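You operate a simulated robot arm through the tools that you are given. There is no shell and no other tool. Be economical: measure what you need, move in short steps, check, and stop when the job is done.

You run a simulated two-armed robot. Do the job below in one go: nothing can be reset, and whatever is moved stays where it is left.

## Task
Power off, flip the tripped breaker on, then power up and reset.
Fine: use the main switch, before the cabinet opens; shut the cabinet before the power goes on; reset at the varnish button strip. Where these are worked on the way, their far stop is far enough and under half their travel is too little: main switch.
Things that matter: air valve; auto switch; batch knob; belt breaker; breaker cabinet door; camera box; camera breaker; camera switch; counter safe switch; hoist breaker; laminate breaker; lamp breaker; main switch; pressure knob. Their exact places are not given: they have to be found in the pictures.

The check looks at the end state, three seconds after you hand in, the way a careful person would. Anything else that was tipped, shoved, dropped, spilled or broken makes it a failure.

## Robot
Two 7-joint arms with fingered hands on one trunk, on a base that drives. Base frame: it is fixed to the floor where the robot stands at the start and does not move with it; the origin is under the middle of the robot, x ahead of it, y to its left, z up. Readings come in cm, rad, newtons and seconds.
The left shoulder is at the start at [6, 17.7, 75], the right one opposite. With the tool pointing down near the work surface each hand reaches from about 44 to 96 cm from the robot's upright axis, wherever it stands, measured 20 degrees to its own side. Places, roughly: air valve [200, 0, 60]; auto switch [-120, -90, 90]; batch knob [0, -60, 90]; belt breaker [40, -50, 50]; breaker cabinet door [40, -40, 40]; camera box [130, -20, 100]; camera breaker [30, -50, 60]; camera switch [-100, -90, 90]; counter safe switch [-20, -60, 90]; hoist breaker [30, -50, 60]; laminate breaker [50, -50, 60]; lamp breaker [50, -50, 60]; main switch [70, -30, 80]; pressure knob [190, 0, 60]; print breaker [60, -40, 60]; print safe switch [170, 0, 90]. Payload 4 kg a hand.
The tool frame of a hand sits at the grasp point between the pads (the TCP): z along the fingers, y along the line on which they close. The tips reach 3.7 cm beyond it. The gripper opens to 12.4 cm. The gripper's body begins 4.3 cm behind the TCP. The gripper is a hand of 3 fingers: y runs from the thumb to the fingers, the wrist lies at [-1.5, -10.8, -20.2] in the tool frame, and closing takes about 1.5 s.
Orientation is that of the tool frame in the base frame, as [roll, pitch, yaw] about the fixed x, y, z axes, in that order (R = Rz(yaw) Ry(pitch) Rx(roll)). With the fingers straight down and the wrist toward the robot, the tool's x, y and z point along [0, 1, 0], [1, 0, 0] and [0, 0, -1] of the base frame.

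## Interface
- The arms move only by the tool drive_tool. It takes "left_increments", "right_increments" or both (then of equal length, played together; a hand with none holds still); each is a list of rows, each a list of 6 numbers: the shift along the base's x, y, z in cm, then the turn, a rotation vector about the base's x, y, z in rad. In form: [[x, y, z, ax, ay, az], ...]. A call has 1 to 10 rows; each row shifts and turns the commanded pose from where the row before left it. "left_hand" and "right_hand" are, for a hand that has rows, the closure, from 0 (fully open) to 1 (shut), set as the call begins (left out, the last holds). A row lasts 0.2 s, in which the tool goes at most 5 cm and 0.15 rad; a call with a longer step from one row to the next is refused whole, and so is a gripper value outside its range. A pose out of reach is approached as far as the arm can. The call stops where the force on the tool passes 60 N (or 10 N more than at its start, if that is more) or the arm is blocked; 0.2 s more then pass. The fingers move at their own pace (about 7.2 cm/s each) and stop on an object; they squeeze with about 27 N. The grip force told is the motor's: it shows also when the fingers shut on nothing. Time passes only in rows, and 0.2 s behind the last, so rows that do not move let the fingers close. It gives the time, the measured TCP pose, the force on the tool (base axes), the opening and the grip force at its end, in the units of the frame above (readings bear some noise), with the torque about the TCP (base axes, N m) and any sound that the robot's microphone picked up.
- Cameras (640 x 400 px; columns grow to the right, rows downward): "scene" is now at [2.57, -5.39, 137.74]; the picture's right is [-0.65, -0.76, 0.00], its down [-0.55, 0.47, -0.69] and it looks along [0.52, -0.45, -0.73] (base axes); focal length 214 px, centre (320, 200). "left" rides on the left gripper at [-6.4, -7.6, -13.7] in its tool frame; the picture's right is [-0.84, -0.26, 0.48], its down [0.48, -0.76, 0.43] and it looks along [0.26, 0.60, 0.76] (tool axes); focal length 256 px, centre (320, 200). "right" rides on the right gripper at [6.4, -7.6, -13.6] in its tool frame; the picture's right is [-0.84, 0.26, -0.48], its down [-0.48, -0.76, 0.43] and it looks along [-0.26, 0.60, 0.76] (tool axes); focal length 256 px, centre (320, 200).
- get_image(camera): a new picture of that camera. It takes no simulated time.
- move_column(by): slides the trunk up (or, below 0, down) by that many cm; the arms and the scene camera ride with it, the base frame stays. It gives what a move gives, with no picture.
- drive_base(legs): drives the robot by 1 to 6 legs, each [ahead, left, turn to the left] in cm, cm and rad, along the robot's own axes; the way and the turn of a leg run together, so that a leg with both is an arc; at most 150 cm and 3.142 rad a leg. The arms and the cameras ride along, it lands a little off, and it stops where it bumps. It gives what a move gives.
- set_fingers(index, middle, thumb_bend, thumb_turn, hand): sets how far each is bent, from 0 (flat) to 1 (curled in); at 0.3 the hand is open as for a grip, at 0.7 the pads meet at the TCP. One left out holds its place. A second passes; each finger stops where it meets its share of the squeeze, and holds until it gets a number again. A gripper value or a shape takes the hand back. It gives what a move gives, with no picture; readings hold the bend of each and the force on the fingers (four entries, about 0 where the hand has none), thumb and palm. thumb_turn goes from beside the hand (0) to across from the fingers (1), as for a grip.
- hand_shape(shape, hand): the hand has 3 fingers and takes this shape, open, in about a second: jaw (thumb against the fingers, like two jaws); tri (thumb and two fingers); tip (a fingertip pinch); poke (one finger out to press); point (the index stretched); flat (the hand flat); cup (the hand cupped); fist (a fist). The gripper value then closes the fingers along that shape, each until it touches; the sizes above hold for jaw. It gives what a move gives, with no picture.
- turn_head(pan, tilt): turns the head with the scene camera to pan (to the left, within 1.501 rad either way) and tilt (down, from -0.506 to 1.204), counted from straight ahead of the robot. It gives what a move gives.
- probe_pixels(camera, pixels): for up to 12 pixels [column, row] of the newest picture of that camera ("zoom" is the newest enlarged one), the place [x, y, z] in the base frame of the surface seen there, good to about 0.2 cm, but the place of the scene camera against the robot may be out by one fixed shift of up to 1.8 cm in any direction. It takes no simulated time.
- enlarge(camera, box): a new picture of the part [left, top, right, bottom] of that camera's present view, enlarged. It takes no simulated time.
- job_done(): hands the job in; it is judged then, once.

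Keep the steps short. Do not move on a guess: measure, check each grasp and each placing, and mend mistakes. In all there are 80 turns and 58 pictures (those below and enlarged ones count). Leave the grippers open and the arms clear of the work at the hand-in unless told otherwise, and finish with a single line.

The tools are called after ">>>" as a command line: name --argument value ..., lists and objects as JSON in quotes. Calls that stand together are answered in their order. drive_tool: Moves the arms, as the interface text tells. Its arguments: {"type":"object","properties":{"left_increments":{"type":"array"},"left_hand":{"type":"number"},"right_increments":{"type":"array"},"right_hand":{"type":"number"}},"required":[]} The other tools are called the same way: move_column (by) slides the trunk up or down; hand_shape (shape, hand) gives the hand a shape; set_fingers (index, middle, thumb_bend, thumb_turn, hand) moves the fingers one by one; drive_base (legs) drives the base; turn_head (pan, tilt) turns the head that bears the scene camera; get_image (camera) takes a picture; probe_pixels (camera, pixels) gives the place of the surface under pixels of a picture; enlarge (camera, box) takes an enlarged picture of a part of a camera's view; job_done () hands the job in.

At the start:

```text
t: 0.0
left_tcp_pos: [56.82, -0.88, 121.09]
left_tool_rot: [3.14, 0.0, 1.571]
left_wrist_force: [0.8, 0.5, -0.4]
left_wrist_torque: [0.0, 0.01, 0.0]
left_finger_gap: 12.38
left_grip_force: 0.1
left_shape: jaw
left_bend: [0.3, 0.3, 0.3, 0.98]
left_finger forces: [0.0, 0.0, 0.1, 0.0, 0.1, 0.0]
right_tcp_pos: [41.38, -43.37, 115.99]
right_tool_rot: [-3.141, 0.001, 1.571]
right_wrist_force: [0.2, 0.3, 0.6]
right_wrist_torque: [0.0, 0.02, 0.0]
right_finger_gap: 12.38
right_grip_force: 0.1
right_shape: jaw
right_bend: [0.3, 0.3, 0.3, 0.98]
right_finger forces: [0.0, 0.0, 0.1, 0.0, 0.0, 0.0]
trunk travel left (down, up): [-27.5, 31.5]
robot x, y, heading: [-0.14, 0.01, -0.004]
head pan, tilt: [-0.712, 0.813]
```

scene: 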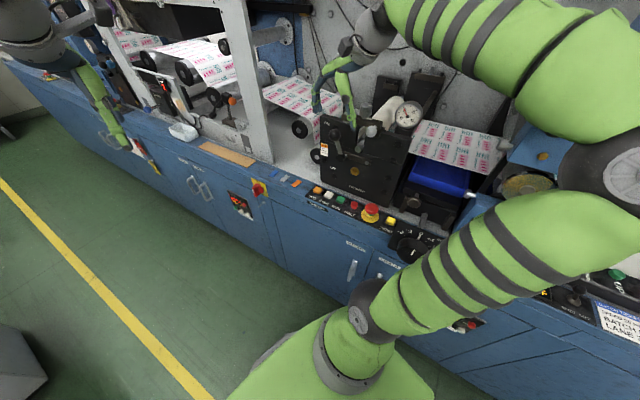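
right: 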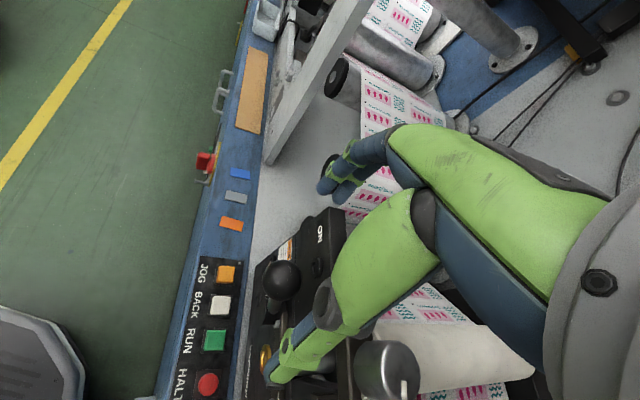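
left: 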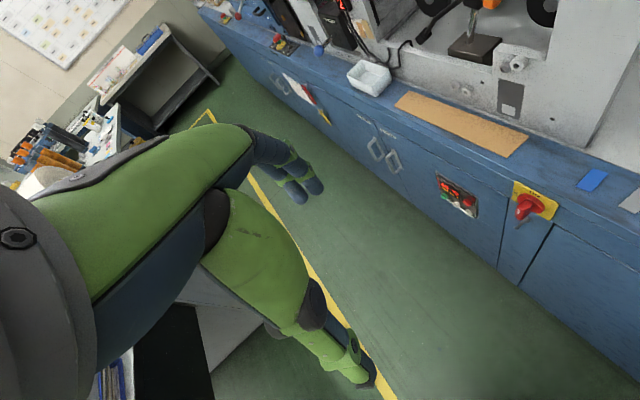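

I see a red rotary switch on a yellow plate near scene (258,188), a button strip near (350,205) and cabinet doors below. I enlarge these first.

>>> enlarge --camera "scene" --box '[170, 140, 330, 240]'

>>> enlarge --camera "scene" --box '[290, 170, 450, 290]'

>>> probe_pixels --camera "scene" --pixels '[[258, 188], [264, 185], [240, 205], [352, 268], [378, 275], [300, 240], [370, 212], [389, 222], [317, 190], [405, 243]]'

```text
4.00 times, centred on (250, 190) of scene
```

zoom: 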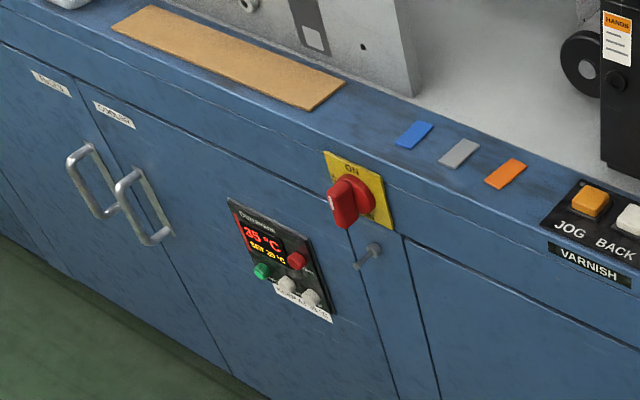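

```text
3.33 times, centred on (370, 230) of scene
```

zoom: 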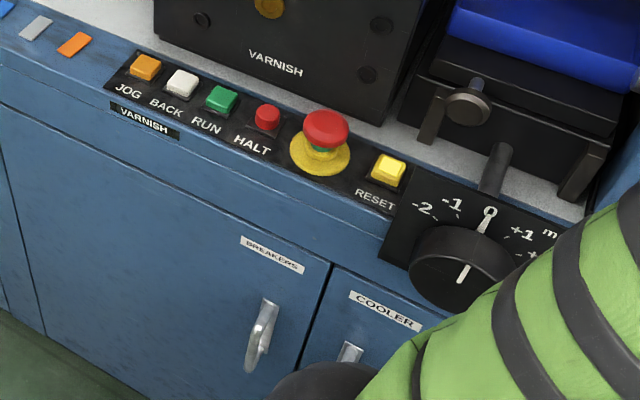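

```text
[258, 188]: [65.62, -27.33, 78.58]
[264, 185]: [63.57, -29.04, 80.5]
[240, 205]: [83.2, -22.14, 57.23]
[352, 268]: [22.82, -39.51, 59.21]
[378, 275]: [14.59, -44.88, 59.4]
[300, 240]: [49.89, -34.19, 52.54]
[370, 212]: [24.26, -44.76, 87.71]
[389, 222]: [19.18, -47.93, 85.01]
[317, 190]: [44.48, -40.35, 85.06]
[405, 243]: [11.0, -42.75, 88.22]
```

The breaker door has its handle at about [23,-39.5,59], and the main switch is at [65.6,-27,78.6]. Before driving I look at the free floor around the robot.

>>> turn_head --pan 1.2 --tilt 0.8

>>> get_image --camera "scene"

>>> turn_head --pan -1.45 --tilt 0.8

>>> get_image --camera "scene"

```text
t: 1.9
left_tcp_pos: [56.81, -0.85, 121.0]
left_tool_rot: [3.141, 0.001, 1.571]
left_wrist_force: [-0.2, -1.0, 0.1]
left_wrist_torque: [0.04, -0.02, -0.03]
left_finger_gap: 12.33
left_grip_force: 0.0
left_shape: jaw
left_bend: [0.3, 0.3, 0.3, 0.98]
left_finger forces: [0.1, 0.0, 0.1, 0.0, 0.1, 0.0]
right_tcp_pos: [41.48, -43.3, 116.01]
right_tool_rot: [3.141, 0.002, 1.572]
right_wrist_force: [0.0, 0.7, -0.3]
right_wrist_torque: [0.0, 0.0, 0.0]
right_finger_gap: 12.38
right_grip_force: 0.1
right_shape: jaw
right_bend: [0.3, 0.3, 0.3, 0.98]
right_finger forces: [0.1, 0.0, 0.0, 0.0, 0.0, 0.1]
trunk travel left (down, up): [-27.5, 31.5]
robot x, y, heading: [0.23, 0.06, 0.006]
head pan, tilt: [1.201, 0.799]
```

```text
52 pictures are left
```

scene: 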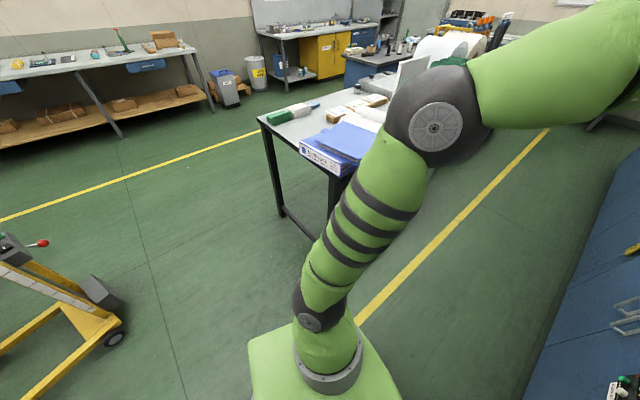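

```text
t: 4.2
left_tcp_pos: [56.76, -0.9, 121.14]
left_tool_rot: [3.141, 0.0, 1.57]
left_wrist_force: [-0.1, -0.6, 0.1]
left_wrist_torque: [0.01, 0.01, -0.05]
left_finger_gap: 12.36
left_grip_force: 0.2
left_shape: jaw
left_bend: [0.3, 0.3, 0.3, 0.98]
left_finger forces: [0.1, 0.0, 0.0, 0.0, 0.0, 0.1]
right_tcp_pos: [41.5, -43.49, 116.0]
right_tool_rot: [3.141, 0.0, 1.572]
right_wrist_force: [0.2, -0.2, -0.2]
right_wrist_torque: [0.0, -0.02, 0.01]
right_finger_gap: 12.36
right_grip_force: 0.1
right_shape: jaw
right_bend: [0.3, 0.3, 0.3, 0.98]
right_finger forces: [0.1, 0.0, 0.0, 0.0, 0.1, 0.0]
trunk travel left (down, up): [-27.5, 31.5]
robot x, y, heading: [0.06, -0.08, 0.0]
head pan, tilt: [-1.45, 0.799]
```

```text
51 pictures are left
```

scene: 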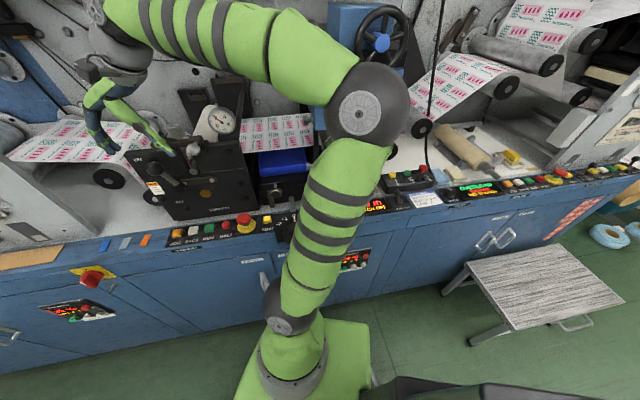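

The floor needs measuring: a table stands to my left. I look that way again and probe the table edge.

>>> turn_head --pan 1.0 --tilt 0.8

>>> get_image --camera "scene"

>>> probe_pixels --camera "scene" --pixels '[[200, 120], [225, 100], [270, 165], [290, 180], [250, 155], [350, 390], [440, 200], [400, 240], [190, 110], [150, 100]]'

```text
t: 6.5
left_tcp_pos: [56.74, -1.0, 121.12]
left_tool_rot: [-3.141, -0.002, 1.57]
left_wrist_force: [0.5, 0.2, 0.1]
left_wrist_torque: [0.02, -0.02, 0.03]
left_finger_gap: 12.39
left_grip_force: 0.1
left_shape: jaw
left_bend: [0.3, 0.3, 0.3, 0.98]
left_finger forces: [0.0, 0.0, 0.0, 0.0, 0.0, 0.0]
right_tcp_pos: [41.46, -43.33, 115.99]
right_tool_rot: [3.14, 0.0, 1.571]
right_wrist_force: [-0.9, -0.2, 0.7]
right_wrist_torque: [-0.04, 0.0, -0.04]
right_finger_gap: 12.36
right_grip_force: 0.1
right_shape: jaw
right_bend: [0.3, 0.3, 0.3, 0.98]
right_finger forces: [0.0, 0.0, 0.0, 0.0, 0.0, 0.0]
trunk travel left (down, up): [-27.5, 31.5]
robot x, y, heading: [-0.39, -0.14, -0.003]
head pan, tilt: [1.0, 0.799]
```

```text
50 pictures are left
```

scene: 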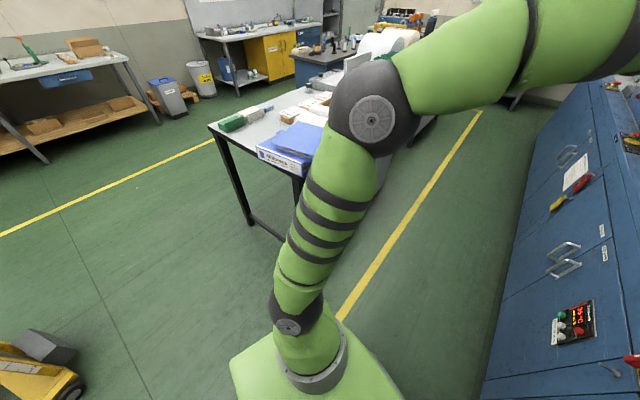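

```text
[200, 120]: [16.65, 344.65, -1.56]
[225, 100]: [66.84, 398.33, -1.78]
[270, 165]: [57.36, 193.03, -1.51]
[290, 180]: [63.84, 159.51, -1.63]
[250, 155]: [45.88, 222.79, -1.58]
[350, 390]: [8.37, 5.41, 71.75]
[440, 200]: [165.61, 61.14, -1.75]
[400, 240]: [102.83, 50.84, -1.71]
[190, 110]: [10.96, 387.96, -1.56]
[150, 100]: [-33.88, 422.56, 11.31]
```

>>> probe_pixels --camera "scene" --pixels '[[285, 158], [300, 140], [212, 124], [240, 128], [252, 223], [270, 110], [325, 110], [60, 390], [298, 195], [285, 235]]'

```text
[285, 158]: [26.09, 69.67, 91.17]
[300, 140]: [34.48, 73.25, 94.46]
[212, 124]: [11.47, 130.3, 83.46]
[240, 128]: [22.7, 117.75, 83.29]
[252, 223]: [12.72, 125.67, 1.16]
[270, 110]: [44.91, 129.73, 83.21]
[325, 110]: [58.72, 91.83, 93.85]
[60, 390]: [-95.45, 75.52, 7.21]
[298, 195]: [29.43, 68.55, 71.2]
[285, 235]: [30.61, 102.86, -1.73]
```

The table only occupies the area beyond u≈51 cm along the machine, so there's room. I back away from the machine, turn to face it, and shift left.

>>> drive_base --legs '[[-8, 22, 0], [0, 0, -1.22], [0, 25, 0]]'

>>> turn_head --pan 0 --tilt 0.85

>>> get_image --camera "scene"

```text
t: 12.7
left_tcp_pos: [34.76, -22.47, 121.04]
left_tool_rot: [3.141, 0.001, 0.367]
left_wrist_force: [-0.9, -0.1, 1.1]
left_wrist_torque: [-0.01, -0.03, -0.02]
left_finger_gap: 12.34
left_grip_force: 0.0
left_shape: jaw
left_bend: [0.3, 0.3, 0.3, 0.98]
left_finger forces: [0.0, 0.0, 0.0, 0.0, 0.0, 0.0]
right_tcp_pos: [-10.27, -23.35, 116.0]
right_tool_rot: [-3.141, 0.001, 0.364]
right_wrist_force: [0.4, -0.5, -0.7]
right_wrist_torque: [-0.01, 0.02, 0.0]
right_finger_gap: 12.37
right_grip_force: 0.0
right_shape: jaw
right_bend: [0.3, 0.3, 0.3, 0.98]
right_finger forces: [0.0, 0.0, 0.0, 0.0, 0.0, 0.0]
trunk travel left (down, up): [-27.5, 31.5]
robot x, y, heading: [16.04, 30.59, -1.205]
head pan, tilt: [1.0, 0.799]
```

```text
t: 13.9
left_tcp_pos: [34.77, -22.45, 121.13]
left_tool_rot: [3.141, -0.002, 0.365]
left_wrist_force: [-0.4, 0.2, -0.6]
left_wrist_torque: [-0.03, 0.01, 0.01]
left_finger_gap: 12.36
left_grip_force: 0.1
left_shape: jaw
left_bend: [0.3, 0.3, 0.3, 0.98]
left_finger forces: [0.0, 0.0, 0.0, 0.0, 0.1, 0.1]
right_tcp_pos: [-10.44, -23.27, 115.99]
right_tool_rot: [3.141, -0.001, 0.364]
right_wrist_force: [0.2, 0.7, -0.3]
right_wrist_torque: [0.0, -0.01, -0.03]
right_finger_gap: 12.36
right_grip_force: 0.1
right_shape: jaw
right_bend: [0.3, 0.3, 0.3, 0.98]
right_finger forces: [0.0, 0.0, 0.0, 0.0, 0.0, 0.0]
trunk travel left (down, up): [-27.5, 31.5]
robot x, y, heading: [15.23, 30.98, -1.203]
head pan, tilt: [0.0, 0.85]
```

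```text
49 pictures are left
```

scene: 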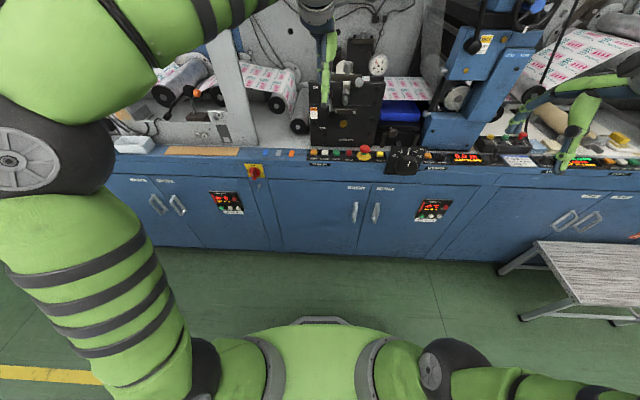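

Good view: main switch at (254,171), breaker door with handle at (355,212). I enlarge and probe.

>>> enlarge --camera "scene" --box '[230, 140, 310, 190]'

>>> probe_pixels --camera "zoom" --pixels '[[150, 190], [205, 215], [160, 255], [245, 285], [195, 245], [200, 300], [180, 310], [230, 200], [420, 300], [180, 260], [215, 250], [300, 180]]'

>>> probe_pixels --camera "scene" --pixels '[[270, 195], [283, 249], [357, 254], [364, 190], [355, 212], [355, 203], [354, 220], [366, 152], [381, 153], [320, 322], [340, 210], [357, 187]]'

```text
8.00 times, centred on (270, 165) of scene
```

zoom: 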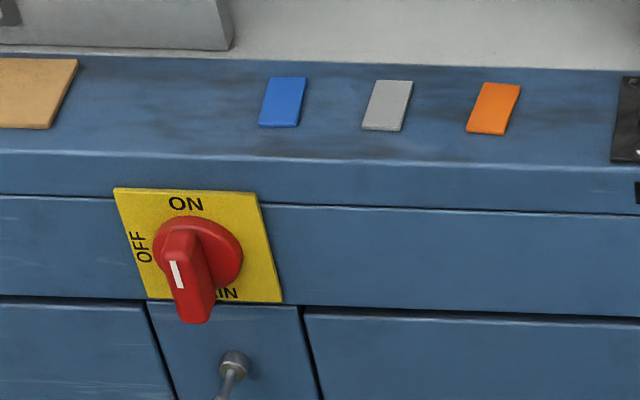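

```text
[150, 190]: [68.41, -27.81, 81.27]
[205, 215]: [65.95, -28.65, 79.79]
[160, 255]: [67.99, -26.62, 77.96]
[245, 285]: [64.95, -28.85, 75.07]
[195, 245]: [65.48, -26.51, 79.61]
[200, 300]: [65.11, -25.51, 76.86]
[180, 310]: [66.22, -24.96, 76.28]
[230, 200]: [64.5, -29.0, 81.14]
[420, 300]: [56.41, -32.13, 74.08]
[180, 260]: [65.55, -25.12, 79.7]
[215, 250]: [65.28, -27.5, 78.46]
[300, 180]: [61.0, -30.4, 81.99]
```

```text
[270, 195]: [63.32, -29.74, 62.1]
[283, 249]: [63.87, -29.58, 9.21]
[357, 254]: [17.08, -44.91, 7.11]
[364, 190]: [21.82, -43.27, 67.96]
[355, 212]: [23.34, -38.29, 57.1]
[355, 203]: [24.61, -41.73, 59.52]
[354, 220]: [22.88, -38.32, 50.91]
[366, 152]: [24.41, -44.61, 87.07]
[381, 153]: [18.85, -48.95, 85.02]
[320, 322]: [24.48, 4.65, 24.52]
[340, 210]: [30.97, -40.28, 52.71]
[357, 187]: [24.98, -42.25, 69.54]
```

The face angle is about 0.313 rad and the switch handle is vertical at ON, so OFF is a quarter turn counter-clockwise. I bring the left hand to a standoff in front of the switch, tipping the fingers forward.

>>> drive_tool --left_increments '[[2.4, 0.7, -3.9, -0.138, -0.053, 0], [2.4, 0.7, -3.9, -0.138, -0.053, 0], [2.4, 0.7, -3.9, -0.138, -0.053, 0], [2.4, 0.7, -3.9, -0.138, -0.053, 0], [2.4, 0.7, -3.9, -0.138, -0.053, 0], [2.4, 0.7, -3.9, -0.138, -0.053, 0], [2.4, 0.7, -3.9, -0.138, -0.053, 0], [2.4, 0.7, -3.9, -0.138, -0.053, 0], [2.4, 0.7, -3.9, -0.138, -0.053, 0], [2.4, 0.7, -3.9, -0.138, -0.053, 0]]' --left_hand 0

>>> get_image --camera "left"

```text
t: 16.1
left_tcp_pos: [47.23, -23.4, 90.91]
left_tool_rot: [1.689, -0.009, 0.396]
left_wrist_force: [0.1, -0.4, -0.1]
left_wrist_torque: [0.0, 0.0, 0.01]
left_finger_gap: 12.41
left_grip_force: 0.1
left_shape: jaw
left_bend: [0.3, 0.3, 0.3, 0.98]
left_finger forces: [0.0, 0.0, 0.0, 0.0, 0.0, 0.1]
left hand out of reach, approached as far as the arm can: row 7, 8, 9, 10
right_tcp_pos: [-10.36, -23.29, 116.03]
right_tool_rot: [3.141, 0.001, 0.367]
right_wrist_force: [-0.2, -0.3, 0.9]
right_wrist_torque: [-0.02, -0.01, 0.0]
right_finger_gap: 12.39
right_grip_force: 0.1
right_shape: jaw
right_bend: [0.3, 0.3, 0.3, 0.98]
right_finger forces: [0.0, 0.0, 0.0, 0.0, 0.0, 0.0]
trunk travel left (down, up): [-27.5, 31.5]
robot x, y, heading: [15.03, 31.05, -1.203]
head pan, tilt: [0.0, 0.85]
```

```text
47 pictures are left
```

left: 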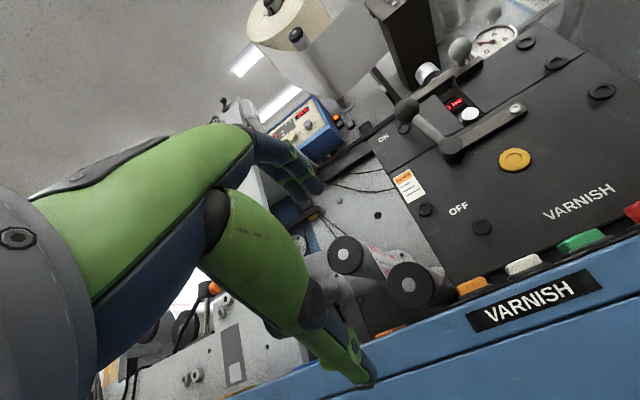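

The left arm is too folded here (the wrist is too close to the shoulder). I back the base off about 11 cm, shift right 8 cm and square up.

>>> drive_base --legs '[[-11.6, -7.4, 0], [0, 0, -0.055]]'

>>> drive_tool --left_increments '[[0, 0, 0, 0, 0, 0]]'

```text
t: 17.9
left_tcp_pos: [33.02, -16.98, 90.86]
left_tool_rot: [1.689, -0.008, 0.339]
left_wrist_force: [-0.5, -0.1, -0.3]
left_wrist_torque: [-0.03, -0.04, -0.02]
left_finger_gap: 12.42
left_grip_force: 0.0
left_shape: jaw
left_bend: [0.3, 0.3, 0.3, 0.98]
left_finger forces: [0.1, 0.0, 0.0, 0.0, 0.0, 0.1]
right_tcp_pos: [-24.54, -13.62, 115.99]
right_tool_rot: [3.142, 0.0, 0.308]
right_wrist_force: [-0.5, -1.1, -0.2]
right_wrist_torque: [0.0, -0.03, -0.05]
right_finger_gap: 12.38
right_grip_force: 0.0
right_shape: jaw
right_bend: [0.3, 0.3, 0.3, 0.98]
right_finger forces: [0.0, 0.1, 0.0, 0.1, 0.0, 0.0]
trunk travel left (down, up): [-27.5, 31.5]
robot x, y, heading: [3.85, 39.01, -1.257]
head pan, tilt: [0.0, 0.85]
```

```text
t: 18.3
left_tcp_pos: [32.95, -17.04, 90.93]
left_tool_rot: [1.689, -0.008, 0.34]
left_wrist_force: [0.0, -0.6, -0.3]
left_wrist_torque: [-0.02, 0.04, -0.03]
left_finger_gap: 12.42
left_grip_force: 0.1
left_shape: jaw
left_bend: [0.3, 0.3, 0.3, 0.98]
left_finger forces: [0.0, 0.0, 0.0, 0.0, 0.0, 0.1]
right_tcp_pos: [-24.6, -13.64, 116.03]
right_tool_rot: [3.141, 0.0, 0.309]
right_wrist_force: [-0.5, 0.3, -0.4]
right_wrist_torque: [-0.01, 0.02, -0.02]
right_finger_gap: 12.37
right_grip_force: 0.1
right_shape: jaw
right_bend: [0.3, 0.3, 0.3, 0.98]
right_finger forces: [0.0, 0.0, 0.0, 0.1, 0.0, 0.0]
trunk travel left (down, up): [-27.5, 31.5]
robot x, y, heading: [4.3, 39.12, -1.266]
head pan, tilt: [0.0, 0.85]
```

The command restarts from the measured pose. Now I move the left hand before the switch (15 cm off the plate), spinning so that the jaws come left and right of the handle.

>>> drive_tool --left_increments '[[0, 0, 0, -0.112, -0.036, -0.027], [3.1, 0.29, -1.4, 0.0462, -0.1427, 0], [3.1, 0.29, -1.4, 0.0462, -0.1427, 0], [3.1, 0.29, -1.4, 0.0462, -0.1427, 0], [3.1, 0.29, -1.4, 0.0462, -0.1427, 0], [3.1, 0.29, -1.4, 0.0462, -0.1427, 0], [3.1, 0.29, -1.4, 0.0462, -0.1427, 0], [3.1, 0.29, -1.4, 0.0462, -0.1427, 0], [3.1, 0.29, -1.4, 0.0462, -0.1427, 0], [3.1, 0.29, -1.4, 0.0462, -0.1427, 0]]'

>>> get_image --camera "left"

```text
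t: 20.5
left_tcp_pos: [43.99, -18.79, 74.57]
left_tool_rot: [1.552, -1.361, 0.334]
left_wrist_force: [-0.5, -0.6, 0.2]
left_wrist_torque: [0.0, -0.04, 0.01]
left_finger_gap: 12.4
left_grip_force: 0.2
left_shape: jaw
left_bend: [0.3, 0.3, 0.3, 0.98]
left_finger forces: [0.0, 0.1, 0.0, 0.0, 0.0, 0.0]
left hand out of reach, approached as far as the arm can: row 1, 2, 3, 4, 5, 6, 7, 8, 9
right_tcp_pos: [-24.55, -13.6, 116.03]
right_tool_rot: [3.142, 0.0, 0.308]
right_wrist_force: [-0.3, 0.3, -0.5]
right_wrist_torque: [-0.01, -0.01, 0.04]
right_finger_gap: 12.37
right_grip_force: 0.1
right_shape: jaw
right_bend: [0.3, 0.3, 0.3, 0.98]
right_finger forces: [0.0, 0.0, 0.1, 0.0, 0.0, 0.0]
trunk travel left (down, up): [-27.5, 31.5]
robot x, y, heading: [4.35, 39.0, -1.261]
head pan, tilt: [0.0, 0.85]
```

```text
46 pictures are left
```

left: 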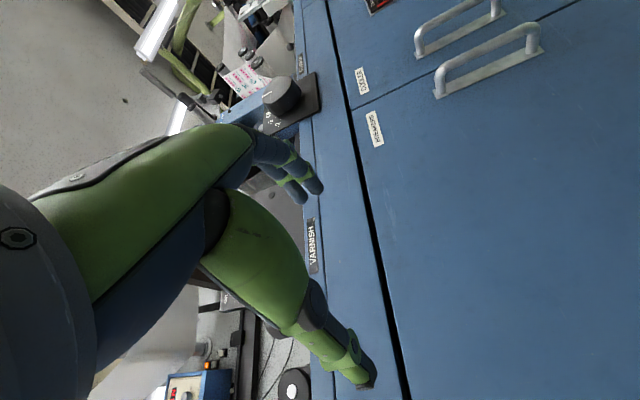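

It was lagging but the orientation is nearly right. I continue with the remaining shift and turn.

>>> drive_tool --left_increments '[[2.9, 0.7, 0.6, 0.0116, -0.0357, 0], [2.9, 0.7, 0.6, 0.0116, -0.0357, 0], [2.9, 0.7, 0.6, 0.0116, -0.0357, 0], [2.9, 0.7, 0.6, 0.0116, -0.0357, 0], [2.9, 0.8, 0.6, 0.0116, -0.0357, 0], [2.7, 0.8, 0.7, 0.0062, -0.019, 0], [0, 0, 0, 0, 0, 0]]'

>>> get_image --camera "left"

```text
t: 22.1
left_tcp_pos: [58.49, -19.57, 72.11]
left_tool_rot: [0.607, -1.562, 1.282]
left_wrist_force: [0.2, 0.3, -0.4]
left_wrist_torque: [-0.01, -0.03, 0.0]
left_finger_gap: 12.38
left_grip_force: 0.1
left_shape: jaw
left_bend: [0.3, 0.3, 0.3, 0.98]
left_finger forces: [0.1, 0.0, 0.0, 0.0, 0.0, 0.1]
left hand out of reach, approached as far as the arm can: row 1, 2, 3, 4, 5, 6
right_tcp_pos: [-24.49, -13.55, 116.13]
right_tool_rot: [3.14, 0.001, 0.31]
right_wrist_force: [0.0, -1.0, 0.3]
right_wrist_torque: [0.0, 0.02, -0.02]
right_finger_gap: 12.37
right_grip_force: 0.0
right_shape: jaw
right_bend: [0.3, 0.3, 0.3, 0.98]
right_finger forces: [0.0, 0.1, 0.1, 0.1, 0.0, 0.0]
trunk travel left (down, up): [-27.5, 31.5]
robot x, y, heading: [4.09, 39.14, -1.263]
head pan, tilt: [0.0, 0.85]
```

```text
45 pictures are left
```

left: 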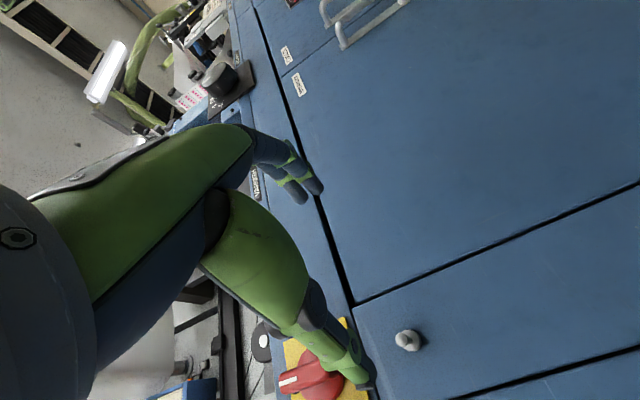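

Position is now about [58.5,-19.6,72.1]; the switch shows by the thumb at (315,375). I probe it with the left camera, which has no shift error.

>>> probe_pixels --camera "left" --pixels '[[290, 381], [300, 378], [320, 365], [322, 395], [293, 355], [342, 325], [350, 392], [408, 340], [380, 330], [450, 350], [308, 390], [335, 385]]'

>>> enlarge --camera "left" --box '[240, 300, 400, 400]'

```text
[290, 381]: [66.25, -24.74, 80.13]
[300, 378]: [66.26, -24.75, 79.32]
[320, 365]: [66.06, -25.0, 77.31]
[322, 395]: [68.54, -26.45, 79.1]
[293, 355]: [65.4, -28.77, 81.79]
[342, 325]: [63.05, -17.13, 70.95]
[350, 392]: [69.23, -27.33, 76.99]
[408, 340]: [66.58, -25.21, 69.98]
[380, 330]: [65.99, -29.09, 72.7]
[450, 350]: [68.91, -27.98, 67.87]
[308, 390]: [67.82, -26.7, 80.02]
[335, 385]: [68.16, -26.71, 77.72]
```

```text
4.00 times, centred on (320, 350) of left
```

zoom: 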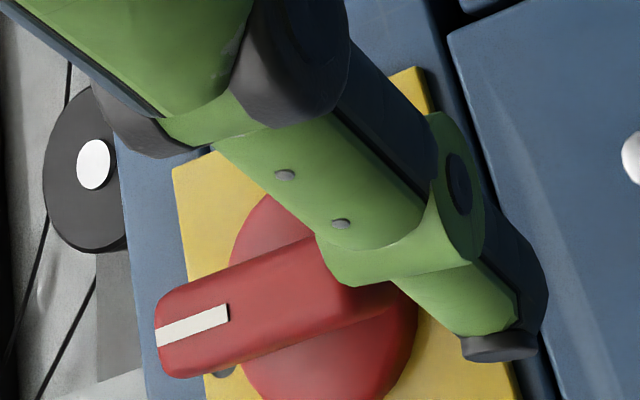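

The handle is vertical at ON (white mark up), centre about [66.2,-24.8,78.4] at its front. I shift sideways and up at this standoff to line up.

>>> drive_tool --left_increments '[[1.3, 0.55, 1.5, 0, 0, 0], [1.3, 0.55, 1.6, 0, 0, 0], [1.3, 0.55, 1.6, 0, 0, 0], [1.3, 0.55, 1.6, 0, 0, 0], [0, 0, 0, 0, 0, 0], [0, 0, 0, 0, 0, 0]]'

>>> get_image --camera "left"

```text
t: 23.5
left_tcp_pos: [62.85, -19.57, 72.04]
left_tool_rot: [0.015, -1.556, 1.873]
left_wrist_force: [-0.6, -0.1, 0.6]
left_wrist_torque: [-0.01, -0.01, 0.02]
left_finger_gap: 12.41
left_grip_force: 0.0
left_shape: jaw
left_bend: [0.3, 0.3, 0.3, 0.98]
left_finger forces: [0.1, 0.0, 0.0, 0.1, 0.0, 0.1]
left hand out of reach, approached as far as the arm can: row 1, 2, 3, 4
right_tcp_pos: [-24.43, -13.58, 116.06]
right_tool_rot: [-3.141, -0.001, 0.31]
right_wrist_force: [0.7, 0.1, 0.6]
right_wrist_torque: [0.0, -0.01, 0.03]
right_finger_gap: 12.39
right_grip_force: 0.1
right_shape: jaw
right_bend: [0.3, 0.3, 0.3, 0.98]
right_finger forces: [0.0, 0.0, 0.0, 0.1, 0.1, 0.0]
trunk travel left (down, up): [-27.5, 31.5]
robot x, y, heading: [4.02, 38.99, -1.262]
head pan, tilt: [0.0, 0.85]
```

```text
43 pictures are left
```

left: 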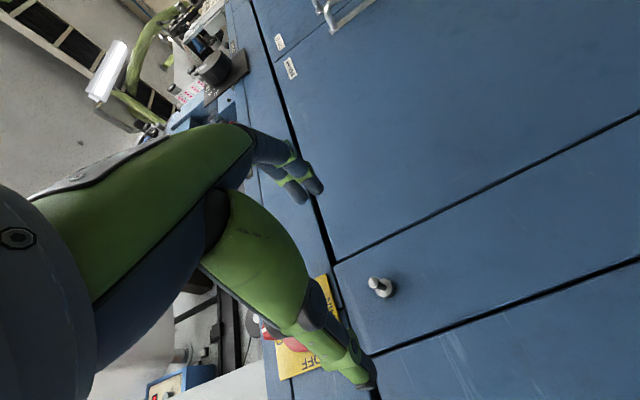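

Height is stuck at 72 by the arm's limits, so I raise the trunk by 6.3 cm, which lifts the hand.

>>> move_column --by 6.3

>>> drive_tool --left_increments '[[0.8, 2.4, 0, 0, 0, 0], [0, 0, 0, 0, 0, 0]]'

```text
t: 24.5
left_tcp_pos: [62.77, -19.63, 78.23]
left_tool_rot: [0.197, -1.555, 1.689]
left_wrist_force: [0.4, 0.5, 1.0]
left_wrist_torque: [-0.03, 0.05, 0.04]
left_finger_gap: 12.39
left_grip_force: 0.1
left_shape: jaw
left_bend: [0.3, 0.3, 0.3, 0.98]
left_finger forces: [0.1, 0.1, 0.0, 0.0, 0.1, 0.0]
right_tcp_pos: [-24.4, -13.67, 122.17]
right_tool_rot: [3.141, 0.0, 0.31]
right_wrist_force: [0.2, 0.0, 0.4]
right_wrist_torque: [-0.03, 0.0, -0.01]
right_finger_gap: 12.37
right_grip_force: 0.0
right_shape: jaw
right_bend: [0.3, 0.3, 0.3, 0.98]
right_finger forces: [0.1, 0.1, 0.1, 0.0, 0.0, 0.1]
trunk travel left (down, up): [-33.8, 25.2]
robot x, y, heading: [4.35, 39.22, -1.26]
head pan, tilt: [0.0, 0.85]
```

```text
t: 25.1
left_tcp_pos: [63.76, -19.25, 77.62]
left_tool_rot: [-0.033, -1.553, 1.923]
left_wrist_force: [0.5, 0.3, 0.0]
left_wrist_torque: [0.02, 0.01, 0.03]
left_finger_gap: 12.4
left_grip_force: 0.0
left_shape: jaw
left_bend: [0.3, 0.3, 0.3, 0.98]
left_finger forces: [0.1, 0.0, 0.0, 0.1, 0.1, 0.0]
left hand out of reach, approached as far as the arm can: row 1
right_tcp_pos: [-24.45, -13.58, 122.4]
right_tool_rot: [-3.14, 0.001, 0.309]
right_wrist_force: [0.0, 0.2, 0.9]
right_wrist_torque: [-0.03, 0.02, -0.01]
right_finger_gap: 12.36
right_grip_force: 0.1
right_shape: jaw
right_bend: [0.3, 0.3, 0.3, 0.98]
right_finger forces: [0.0, 0.0, 0.1, 0.1, 0.1, 0.0]
trunk travel left (down, up): [-33.8, 25.2]
robot x, y, heading: [4.22, 39.24, -1.264]
head pan, tilt: [0.0, 0.85]
```

I raise the trunk 2 cm more for slack, then fine-align before the handle.

>>> move_column --by 2

>>> drive_tool --left_increments '[[0.3, 0.3, -0.6, 0, 0, 0], [0.2, 0.3, -0.6, 0, 0, 0], [0, 0, 0, 0, 0, 0]]'

>>> get_image --camera "left"

```text
t: 25.8
left_tcp_pos: [63.68, -19.22, 79.68]
left_tool_rot: [0.113, -1.555, 1.776]
left_wrist_force: [0.4, -1.0, 0.3]
left_wrist_torque: [0.01, 0.01, -0.01]
left_finger_gap: 12.4
left_grip_force: 0.1
left_shape: jaw
left_bend: [0.3, 0.3, 0.3, 0.98]
left_finger forces: [0.0, 0.0, 0.0, 0.0, 0.0, 0.0]
right_tcp_pos: [-24.45, -13.6, 124.26]
right_tool_rot: [-3.142, -0.001, 0.308]
right_wrist_force: [-0.4, -0.8, 0.5]
right_wrist_torque: [-0.03, 0.0, 0.0]
right_finger_gap: 12.36
right_grip_force: 0.1
right_shape: jaw
right_bend: [0.3, 0.3, 0.3, 0.98]
right_finger forces: [0.0, 0.0, 0.0, 0.1, 0.1, 0.1]
trunk travel left (down, up): [-35.8, 23.2]
robot x, y, heading: [4.21, 38.78, -1.262]
head pan, tilt: [0.0, 0.85]
```

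```text
t: 26.6
left_tcp_pos: [64.19, -18.68, 78.43]
left_tool_rot: [0.031, -1.553, 1.859]
left_wrist_force: [-0.5, -0.6, 0.2]
left_wrist_torque: [-0.03, -0.01, -0.04]
left_finger_gap: 12.39
left_grip_force: 0.0
left_shape: jaw
left_bend: [0.3, 0.3, 0.3, 0.98]
left_finger forces: [0.0, 0.1, 0.1, 0.0, 0.0, 0.0]
right_tcp_pos: [-24.54, -13.6, 124.25]
right_tool_rot: [3.141, -0.001, 0.309]
right_wrist_force: [-0.2, -0.6, -0.3]
right_wrist_torque: [0.01, -0.02, 0.03]
right_finger_gap: 12.37
right_grip_force: 0.0
right_shape: jaw
right_bend: [0.3, 0.3, 0.3, 0.98]
right_finger forces: [0.1, 0.1, 0.0, 0.0, 0.0, 0.1]
trunk travel left (down, up): [-35.8, 23.2]
robot x, y, heading: [4.5, 38.88, -1.26]
head pan, tilt: [0.0, 0.85]
```

```text
42 pictures are left
```

left: 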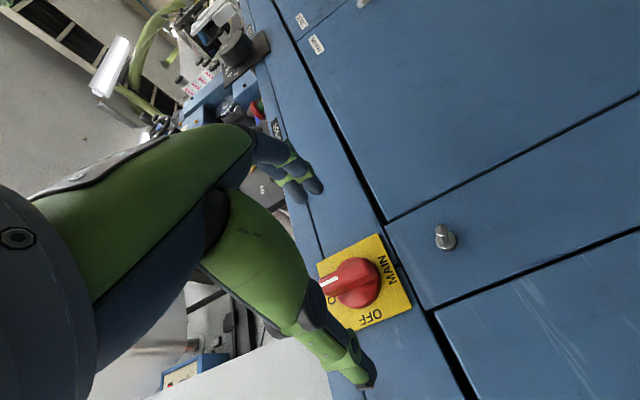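

Now tracking is exact and the handle lies between thumb and fingers. I probe disk and handle again to refine.

>>> probe_pixels --camera "left" --pixels '[[328, 283], [340, 275], [352, 268], [365, 285], [355, 295], [375, 260], [380, 290], [345, 290], [335, 272], [358, 262], [370, 275], [366, 302]]'

>>> enlarge --camera "left" --box '[270, 220, 430, 320]'

```text
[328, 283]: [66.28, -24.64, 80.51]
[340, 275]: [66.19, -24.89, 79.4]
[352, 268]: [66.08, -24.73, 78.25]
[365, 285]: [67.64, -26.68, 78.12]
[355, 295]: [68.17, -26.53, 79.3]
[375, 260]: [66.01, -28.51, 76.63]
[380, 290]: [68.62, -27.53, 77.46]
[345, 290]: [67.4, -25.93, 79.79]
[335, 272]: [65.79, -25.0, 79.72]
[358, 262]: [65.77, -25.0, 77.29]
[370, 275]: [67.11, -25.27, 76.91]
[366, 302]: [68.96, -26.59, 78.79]
```

```text
4.00 times, centred on (350, 270) of left
```

zoom: 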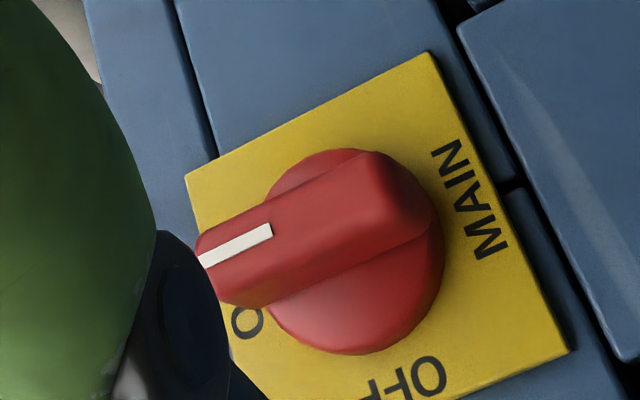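

Axis about u=55.2, z=78.2; the TCP is aligned. I advance 4.3 cm and close the hand on the handle.

>>> drive_tool --left_increments '[[0.4, -1.4, -0.1, 0, 0, 0], [0.4, -1.4, -0.1, 0, 0, 0], [0.4, -1.3, 0, 0, 0, 0], [0, 0, 0, 0, 0, 0]]'

>>> drive_tool --left_increments '[[0, 0, 0, 0, 0, 0], [0, 0, 0, 0, 0, 0], [0, 0, 0, 0, 0, 0], [0, 0, 0, 0, 0, 0], [0, 0, 0, 0, 0, 0], [0, 0, 0, 0, 0, 0], [0, 0, 0, 0, 0, 0], [0, 0, 0, 0, 0, 0]]' --left_hand 1

>>> get_image --camera "left"

```text
t: 27.6
left_tcp_pos: [65.43, -22.81, 78.2]
left_tool_rot: [0.076, -1.552, 1.813]
left_wrist_force: [0.4, 0.2, -0.7]
left_wrist_torque: [0.0, -0.02, -0.01]
left_finger_gap: 12.36
left_grip_force: 0.0
left_shape: jaw
left_bend: [0.3, 0.3, 0.3, 0.98]
left_finger forces: [0.0, 0.0, 0.0, 0.0, 0.0, 0.1]
right_tcp_pos: [-24.61, -13.65, 124.44]
right_tool_rot: [-3.141, -0.001, 0.308]
right_wrist_force: [-1.2, -0.6, -0.4]
right_wrist_torque: [0.02, 0.01, -0.01]
right_finger_gap: 12.37
right_grip_force: 0.1
right_shape: jaw
right_bend: [0.3, 0.3, 0.3, 0.98]
right_finger forces: [0.0, 0.1, 0.1, 0.0, 0.1, 0.0]
trunk travel left (down, up): [-35.8, 23.2]
robot x, y, heading: [4.4, 38.97, -1.27]
head pan, tilt: [0.0, 0.85]
```

```text
t: 29.4
left_tcp_pos: [65.49, -22.72, 78.31]
left_tool_rot: [0.092, -1.553, 1.799]
left_wrist_force: [1.2, 3.2, -0.3]
left_wrist_torque: [-0.05, 0.01, -0.07]
left_finger_gap: 1.62
left_grip_force: 27.2
left_shape: jaw
left_bend: [0.66, 0.66, 0.65, 1.0]
left_finger forces: [16.3, 9.0, 0.0, 0.0, 27.1, 0.0]
right_tcp_pos: [-24.53, -13.64, 124.27]
right_tool_rot: [3.141, 0.0, 0.308]
right_wrist_force: [-0.4, 0.5, 0.1]
right_wrist_torque: [0.01, 0.03, 0.02]
right_finger_gap: 12.38
right_grip_force: 0.1
right_shape: jaw
right_bend: [0.3, 0.3, 0.3, 0.98]
right_finger forces: [0.0, 0.0, 0.0, 0.0, 0.0, 0.1]
trunk travel left (down, up): [-35.8, 23.2]
robot x, y, heading: [4.21, 39.42, -1.263]
head pan, tilt: [0.0, 0.85]
```

```text
40 pictures are left
```

left: 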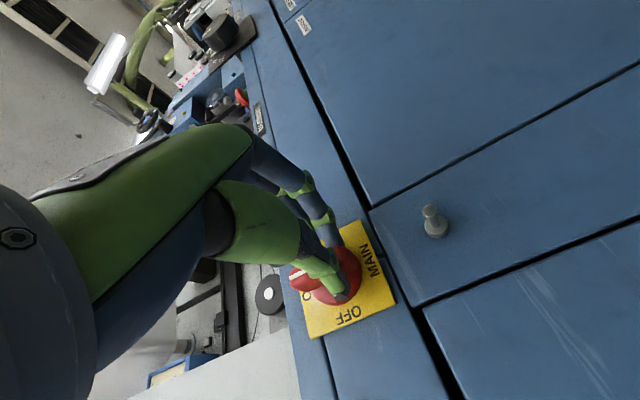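

Firm grip on the handle (gap 1.6, 27 N). I turn it counter-clockwise toward OFF, first half.

>>> drive_tool --left_increments '[[0, 0, 0, -0.0462, 0.1427, 0], [0, 0, 0, -0.0462, 0.1427, 0], [0, 0, 0, -0.0462, 0.1427, 0], [0, 0, 0, -0.0462, 0.1427, 0], [0, 0, 0, -0.0462, 0.1427, 0]]'

>>> drive_tool --left_increments '[[0, 0, 0, -0.0462, 0.1427, 0], [0, 0, 0, -0.0462, 0.1427, 0], [0, 0, 0, -0.0462, 0.1427, 0], [0, 0, 0, -0.0462, 0.1427, 0], [0, 0, 0, -0.0462, 0.1427, 0], [0, 0, 0, -0.0231, 0.0714, 0], [0, 0, 0, 0, 0, 0]]'

>>> get_image --camera "left"

```text
t: 30.6
left_tcp_pos: [59.98, -25.99, 68.39]
left_tool_rot: [1.512, -0.833, 0.4]
left_wrist_force: [-0.6, -0.6, 0.8]
left_wrist_torque: [0.01, -0.02, -0.02]
left_finger_gap: 0.46
left_grip_force: 26.9
left_shape: jaw
left_bend: [0.72, 0.71, 0.75, 1.0]
left_finger forces: [0.0, 0.0, 0.0, 0.0, 0.0, 0.0]
left hand out of reach, approached as far as the arm can: row 2, 3, 4, 5
right_tcp_pos: [-24.53, -13.64, 124.35]
right_tool_rot: [3.141, 0.0, 0.307]
right_wrist_force: [-0.8, 0.1, 0.3]
right_wrist_torque: [-0.02, -0.03, -0.02]
right_finger_gap: 12.36
right_grip_force: 0.2
right_shape: jaw
right_bend: [0.3, 0.3, 0.3, 0.98]
right_finger forces: [0.0, 0.0, 0.1, 0.0, 0.0, 0.1]
trunk travel left (down, up): [-35.8, 23.2]
robot x, y, heading: [4.23, 39.11, -1.26]
head pan, tilt: [0.0, 0.85]
```

```text
t: 31.2
left_tcp_pos: [55.95, -28.42, 63.0]
left_tool_rot: [1.53, -0.548, 0.401]
left_wrist_force: [-6.3, 36.2, 11.3]
left_wrist_torque: [-0.44, -0.23, 0.49]
left_finger_gap: 0.01
left_grip_force: 27.1
left_shape: jaw
left_bend: [0.73, 0.65, 0.72, 1.0]
left_finger forces: [0.0, 0.0, 0.0, 0.0, 49.1, 0.0]
left hand out of reach, approached as far as the arm can: row 1, 2, 3
right_tcp_pos: [-24.35, -13.42, 124.53]
right_tool_rot: [3.139, -0.001, 0.314]
right_wrist_force: [0.3, 0.2, -0.2]
right_wrist_torque: [0.01, -0.03, -0.01]
right_finger_gap: 12.35
right_grip_force: 0.0
right_shape: jaw
right_bend: [0.3, 0.3, 0.3, 0.98]
right_finger forces: [0.0, 0.0, 0.0, 0.1, 0.0, 0.1]
trunk travel left (down, up): [-35.8, 23.2]
robot x, y, heading: [4.29, 39.16, -1.255]
head pan, tilt: [0.0, 0.85]
stopped in row 3 (left hand): the force on the tool passed its limit (the readings are from after the stop); the commanded pose is now the measured one
```

```text
39 pictures are left
```

left: 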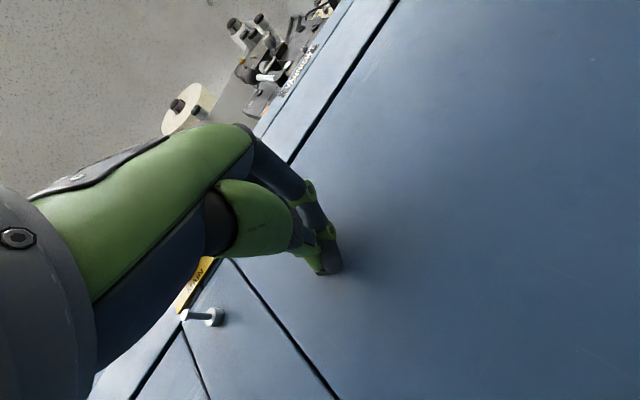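

The hand slid off because intermediate wrist turns are out of reach, and it is now touching the door. I back straight out and look at the switch.

>>> drive_tool --left_increments '[[-0.6, 1.9, 0, 0, 0, 0], [-1.2, 3.8, 0, 0, 0, 0], [-1.2, 3.8, 0, 0, 0, 0], [-1.2, 3.8, 0, 0, 0, 0], [0, 0, 0, 0, 0, 0]]'

>>> enlarge --camera "scene" --box '[140, 80, 460, 280]'

```text
t: 32.4
left_tcp_pos: [52.78, -22.88, 60.43]
left_tool_rot: [1.536, -0.547, 0.396]
left_wrist_force: [0.9, -0.3, 0.8]
left_wrist_torque: [-0.03, 0.01, -0.01]
left_finger_gap: 0.03
left_grip_force: 27.6
left_shape: jaw
left_bend: [0.72, 0.66, 0.75, 1.0]
left_finger forces: [0.0, 0.1, 0.1, 0.1, 0.1, 0.0]
left hand out of reach, approached as far as the arm can: row 2, 3, 4
right_tcp_pos: [-24.43, -13.61, 124.42]
right_tool_rot: [3.141, 0.0, 0.312]
right_wrist_force: [0.5, -0.7, 0.9]
right_wrist_torque: [-0.02, 0.01, -0.03]
right_finger_gap: 12.39
right_grip_force: 0.1
right_shape: jaw
right_bend: [0.3, 0.3, 0.3, 0.98]
right_finger forces: [0.0, 0.1, 0.1, 0.0, 0.0, 0.0]
trunk travel left (down, up): [-35.8, 23.2]
robot x, y, heading: [3.88, 39.39, -1.256]
head pan, tilt: [0.0, 0.85]
```

```text
2.00 times, centred on (300, 180) of scene
```

zoom: 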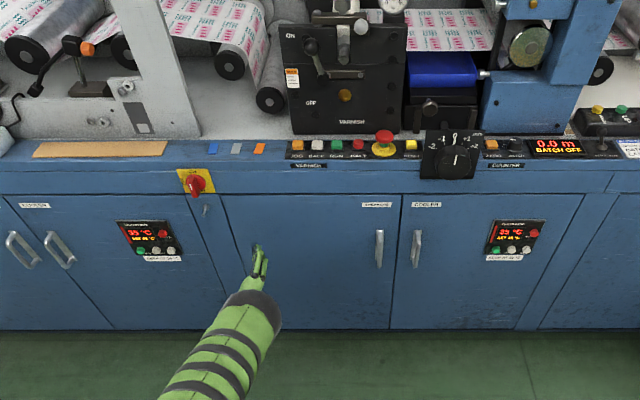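

The switch is still ON. The arm is constrained as if too close and too low at the shoulder, so I raise the trunk 14 cm and back off 7 cm for freedom.

>>> move_column --by 14

>>> drive_base --legs '[[-7, 0, 0]]'

>>> drive_tool --left_increments '[[1.5, 1.0, 0.5, 0.02, -0.06, 0], [1.5, 1.0, 0.5, 0.02, -0.06, 0], [1.5, 1.0, 0.5, 0.02, -0.06, 0], [0, 0, 0, 0, 0, 0]]' --left_hand 0

```text
t: 34.1
left_tcp_pos: [52.67, -22.91, 74.2]
left_tool_rot: [1.535, -0.549, 0.396]
left_wrist_force: [-0.4, -0.7, -1.1]
left_wrist_torque: [-0.01, 0.0, 0.01]
left_finger_gap: 0.07
left_grip_force: 27.1
left_shape: jaw
left_bend: [0.72, 0.66, 0.75, 1.0]
left_finger forces: [0.0, 0.0, 0.1, 0.0, 0.0, 0.1]
right_tcp_pos: [-24.36, -13.51, 138.35]
right_tool_rot: [3.142, 0.0, 0.313]
right_wrist_force: [-0.3, 0.0, -0.2]
right_wrist_torque: [-0.02, 0.01, -0.01]
right_finger_gap: 12.37
right_grip_force: 0.1
right_shape: jaw
right_bend: [0.3, 0.3, 0.3, 0.98]
right_finger forces: [0.0, 0.0, 0.0, 0.0, 0.1, 0.0]
trunk travel left (down, up): [-49.8, 9.2]
robot x, y, heading: [3.91, 39.24, -1.259]
head pan, tilt: [0.0, 0.85]
```

```text
t: 35.1
left_tcp_pos: [50.43, -16.19, 74.37]
left_tool_rot: [1.533, -0.547, 0.399]
left_wrist_force: [0.2, 0.1, 0.7]
left_wrist_torque: [0.02, 0.0, 0.02]
left_finger_gap: 0.05
left_grip_force: 27.3
left_shape: jaw
left_bend: [0.72, 0.66, 0.75, 1.0]
left_finger forces: [0.0, 0.0, 0.0, 0.1, 0.0, 0.1]
right_tcp_pos: [-26.46, -6.96, 138.41]
right_tool_rot: [3.14, 0.0, 0.312]
right_wrist_force: [-0.1, 0.9, 0.8]
right_wrist_torque: [-0.01, -0.01, -0.01]
right_finger_gap: 12.34
right_grip_force: 0.0
right_shape: jaw
right_bend: [0.3, 0.3, 0.3, 0.98]
right_finger forces: [0.0, 0.1, 0.0, 0.0, 0.0, 0.0]
trunk travel left (down, up): [-49.8, 9.2]
robot x, y, heading: [2.0, 46.07, -1.257]
head pan, tilt: [0.0, 0.85]
```

```text
t: 36.1
left_tcp_pos: [55.21, -14.31, 75.38]
left_tool_rot: [1.516, -0.74, 0.411]
left_wrist_force: [-0.2, -0.3, -0.8]
left_wrist_torque: [-0.01, 0.0, 0.02]
left_finger_gap: 12.36
left_grip_force: 0.2
left_shape: jaw
left_bend: [0.3, 0.3, 0.3, 0.98]
left_finger forces: [0.0, 0.0, 0.0, 0.0, 0.0, 0.0]
left hand out of reach, approached as far as the arm can: row 1, 2, 3
right_tcp_pos: [-26.59, -6.94, 138.36]
right_tool_rot: [3.14, 0.0, 0.312]
right_wrist_force: [-0.4, 0.3, 0.5]
right_wrist_torque: [-0.02, -0.04, -0.02]
right_finger_gap: 12.34
right_grip_force: 0.0
right_shape: jaw
right_bend: [0.3, 0.3, 0.3, 0.98]
right_finger forces: [0.0, 0.0, 0.0, 0.0, 0.0, 0.1]
trunk travel left (down, up): [-49.8, 9.2]
robot x, y, heading: [1.99, 45.96, -1.256]
head pan, tilt: [0.0, 0.85]
```

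Better. I test the whole turn in free space: go to the switch's axis at a 13 cm standoff and spin to the OFF end pose.

>>> drive_tool --left_increments '[[1.6, -0.2, 0.6, -0.045, 0.14, 0], [1.6, -0.2, 0.6, -0.045, 0.14, -0.03], [1.6, -0.2, 0.6, -0.045, 0.14, -0.03], [1.5, -0.2, 0.5, -0.045, 0.14, -0.03], [1.5, -0.2, 0.5, -0.045, 0.14, 0], [0, 0, 0, 0, 0, 0], [0, 0, 0, 0, 0, 0]]'

```text
t: 37.7
left_tcp_pos: [55.46, -21.45, 72.07]
left_tool_rot: [1.493, -0.383, 0.425]
left_wrist_force: [0.4, 0.1, -0.6]
left_wrist_torque: [0.0, 0.0, 0.04]
left_finger_gap: 12.37
left_grip_force: 0.1
left_shape: jaw
left_bend: [0.3, 0.3, 0.3, 0.98]
left_finger forces: [0.0, 0.0, 0.1, 0.0, 0.0, 0.0]
left hand out of reach, approached as far as the arm can: row 1, 2, 3, 4, 5
right_tcp_pos: [-26.48, -6.9, 138.27]
right_tool_rot: [3.14, 0.001, 0.313]
right_wrist_force: [-0.1, 0.0, 0.1]
right_wrist_torque: [0.01, -0.01, -0.04]
right_finger_gap: 12.37
right_grip_force: 0.1
right_shape: jaw
right_bend: [0.3, 0.3, 0.3, 0.98]
right_finger forces: [0.1, 0.1, 0.0, 0.1, 0.1, 0.1]
trunk travel left (down, up): [-49.8, 9.2]
robot x, y, heading: [2.16, 45.62, -1.261]
head pan, tilt: [0.0, 0.85]
```

The wrist-below pose is unnatural, so I won't twist in the grip. I'll push the handle with translations in the wrist-left pose that tracked well. I spin back there at standoff and set the poke shape.

>>> drive_tool --left_increments '[[0.7, 1.0, 0.7, 0.0459, -0.1418, -0.012], [0.8, 1.0, 0.7, 0.0459, -0.1418, -0.012], [0.9, 1.0, 0.8, 0.0459, -0.1418, -0.012], [1.0, 0.8, 0.8, 0.0459, -0.1418, -0.012], [1.0, 0.8, 0.8, 0.0459, -0.1418, -0.012], [1.0, 0.8, 0.8, 0.0459, -0.1418, -0.012], [1.0, 0.6, 0.8, 0.0459, -0.1418, -0.012], [1.1, 0.4, 0.7, 0.0459, -0.1418, -0.012], [0, 0, 0, 0, 0, 0]]'

>>> hand_shape --shape "poke" --hand "left"

>>> get_image --camera "left"

```text
t: 39.7
left_tcp_pos: [63.54, -15.35, 78.84]
left_tool_rot: [-0.109, -1.514, 1.881]
left_wrist_force: [0.1, -0.2, 0.1]
left_wrist_torque: [-0.05, 0.01, -0.03]
left_finger_gap: 12.4
left_grip_force: 0.0
left_shape: jaw
left_bend: [0.3, 0.3, 0.3, 0.98]
left_finger forces: [0.0, 0.1, 0.0, 0.0, 0.0, 0.1]
left hand out of reach, approached as far as the arm can: row 8
right_tcp_pos: [-26.61, -6.99, 138.46]
right_tool_rot: [3.14, 0.0, 0.312]
right_wrist_force: [0.4, -0.1, 0.6]
right_wrist_torque: [0.03, -0.02, -0.02]
right_finger_gap: 12.39
right_grip_force: 0.0
right_shape: jaw
right_bend: [0.3, 0.3, 0.3, 0.98]
right_finger forces: [0.0, 0.0, 0.1, 0.0, 0.0, 0.0]
trunk travel left (down, up): [-49.8, 9.2]
robot x, y, heading: [2.08, 45.66, -1.258]
head pan, tilt: [0.0, 0.85]
```

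```text
t: 40.6
left_tcp_pos: [63.54, -15.35, 78.71]
left_tool_rot: [-0.068, -1.514, 1.84]
left_wrist_force: [-0.6, -0.4, 0.4]
left_wrist_torque: [-0.01, 0.01, 0.0]
left_finger_gap: 0.0
left_grip_force: 0.0
left_shape: poke
left_bend: [0.7, 0.7, 0.0, 1.0]
left_finger forces: [0.0, 0.0, 0.0, 0.0, 0.0, 0.0]
right_tcp_pos: [-26.54, -6.89, 138.28]
right_tool_rot: [3.139, 0.001, 0.313]
right_wrist_force: [-0.1, -0.1, 0.9]
right_wrist_torque: [-0.01, 0.0, -0.05]
right_finger_gap: 12.36
right_grip_force: 0.0
right_shape: jaw
right_bend: [0.3, 0.3, 0.3, 0.98]
right_finger forces: [0.0, 0.1, 0.0, 0.0, 0.0, 0.1]
trunk travel left (down, up): [-49.8, 9.2]
robot x, y, heading: [1.8, 46.1, -1.258]
head pan, tilt: [0.0, 0.85]
```

```text
37 pictures are left
```

left: 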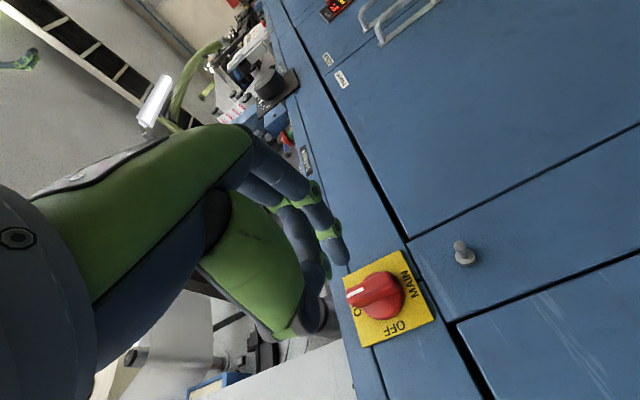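

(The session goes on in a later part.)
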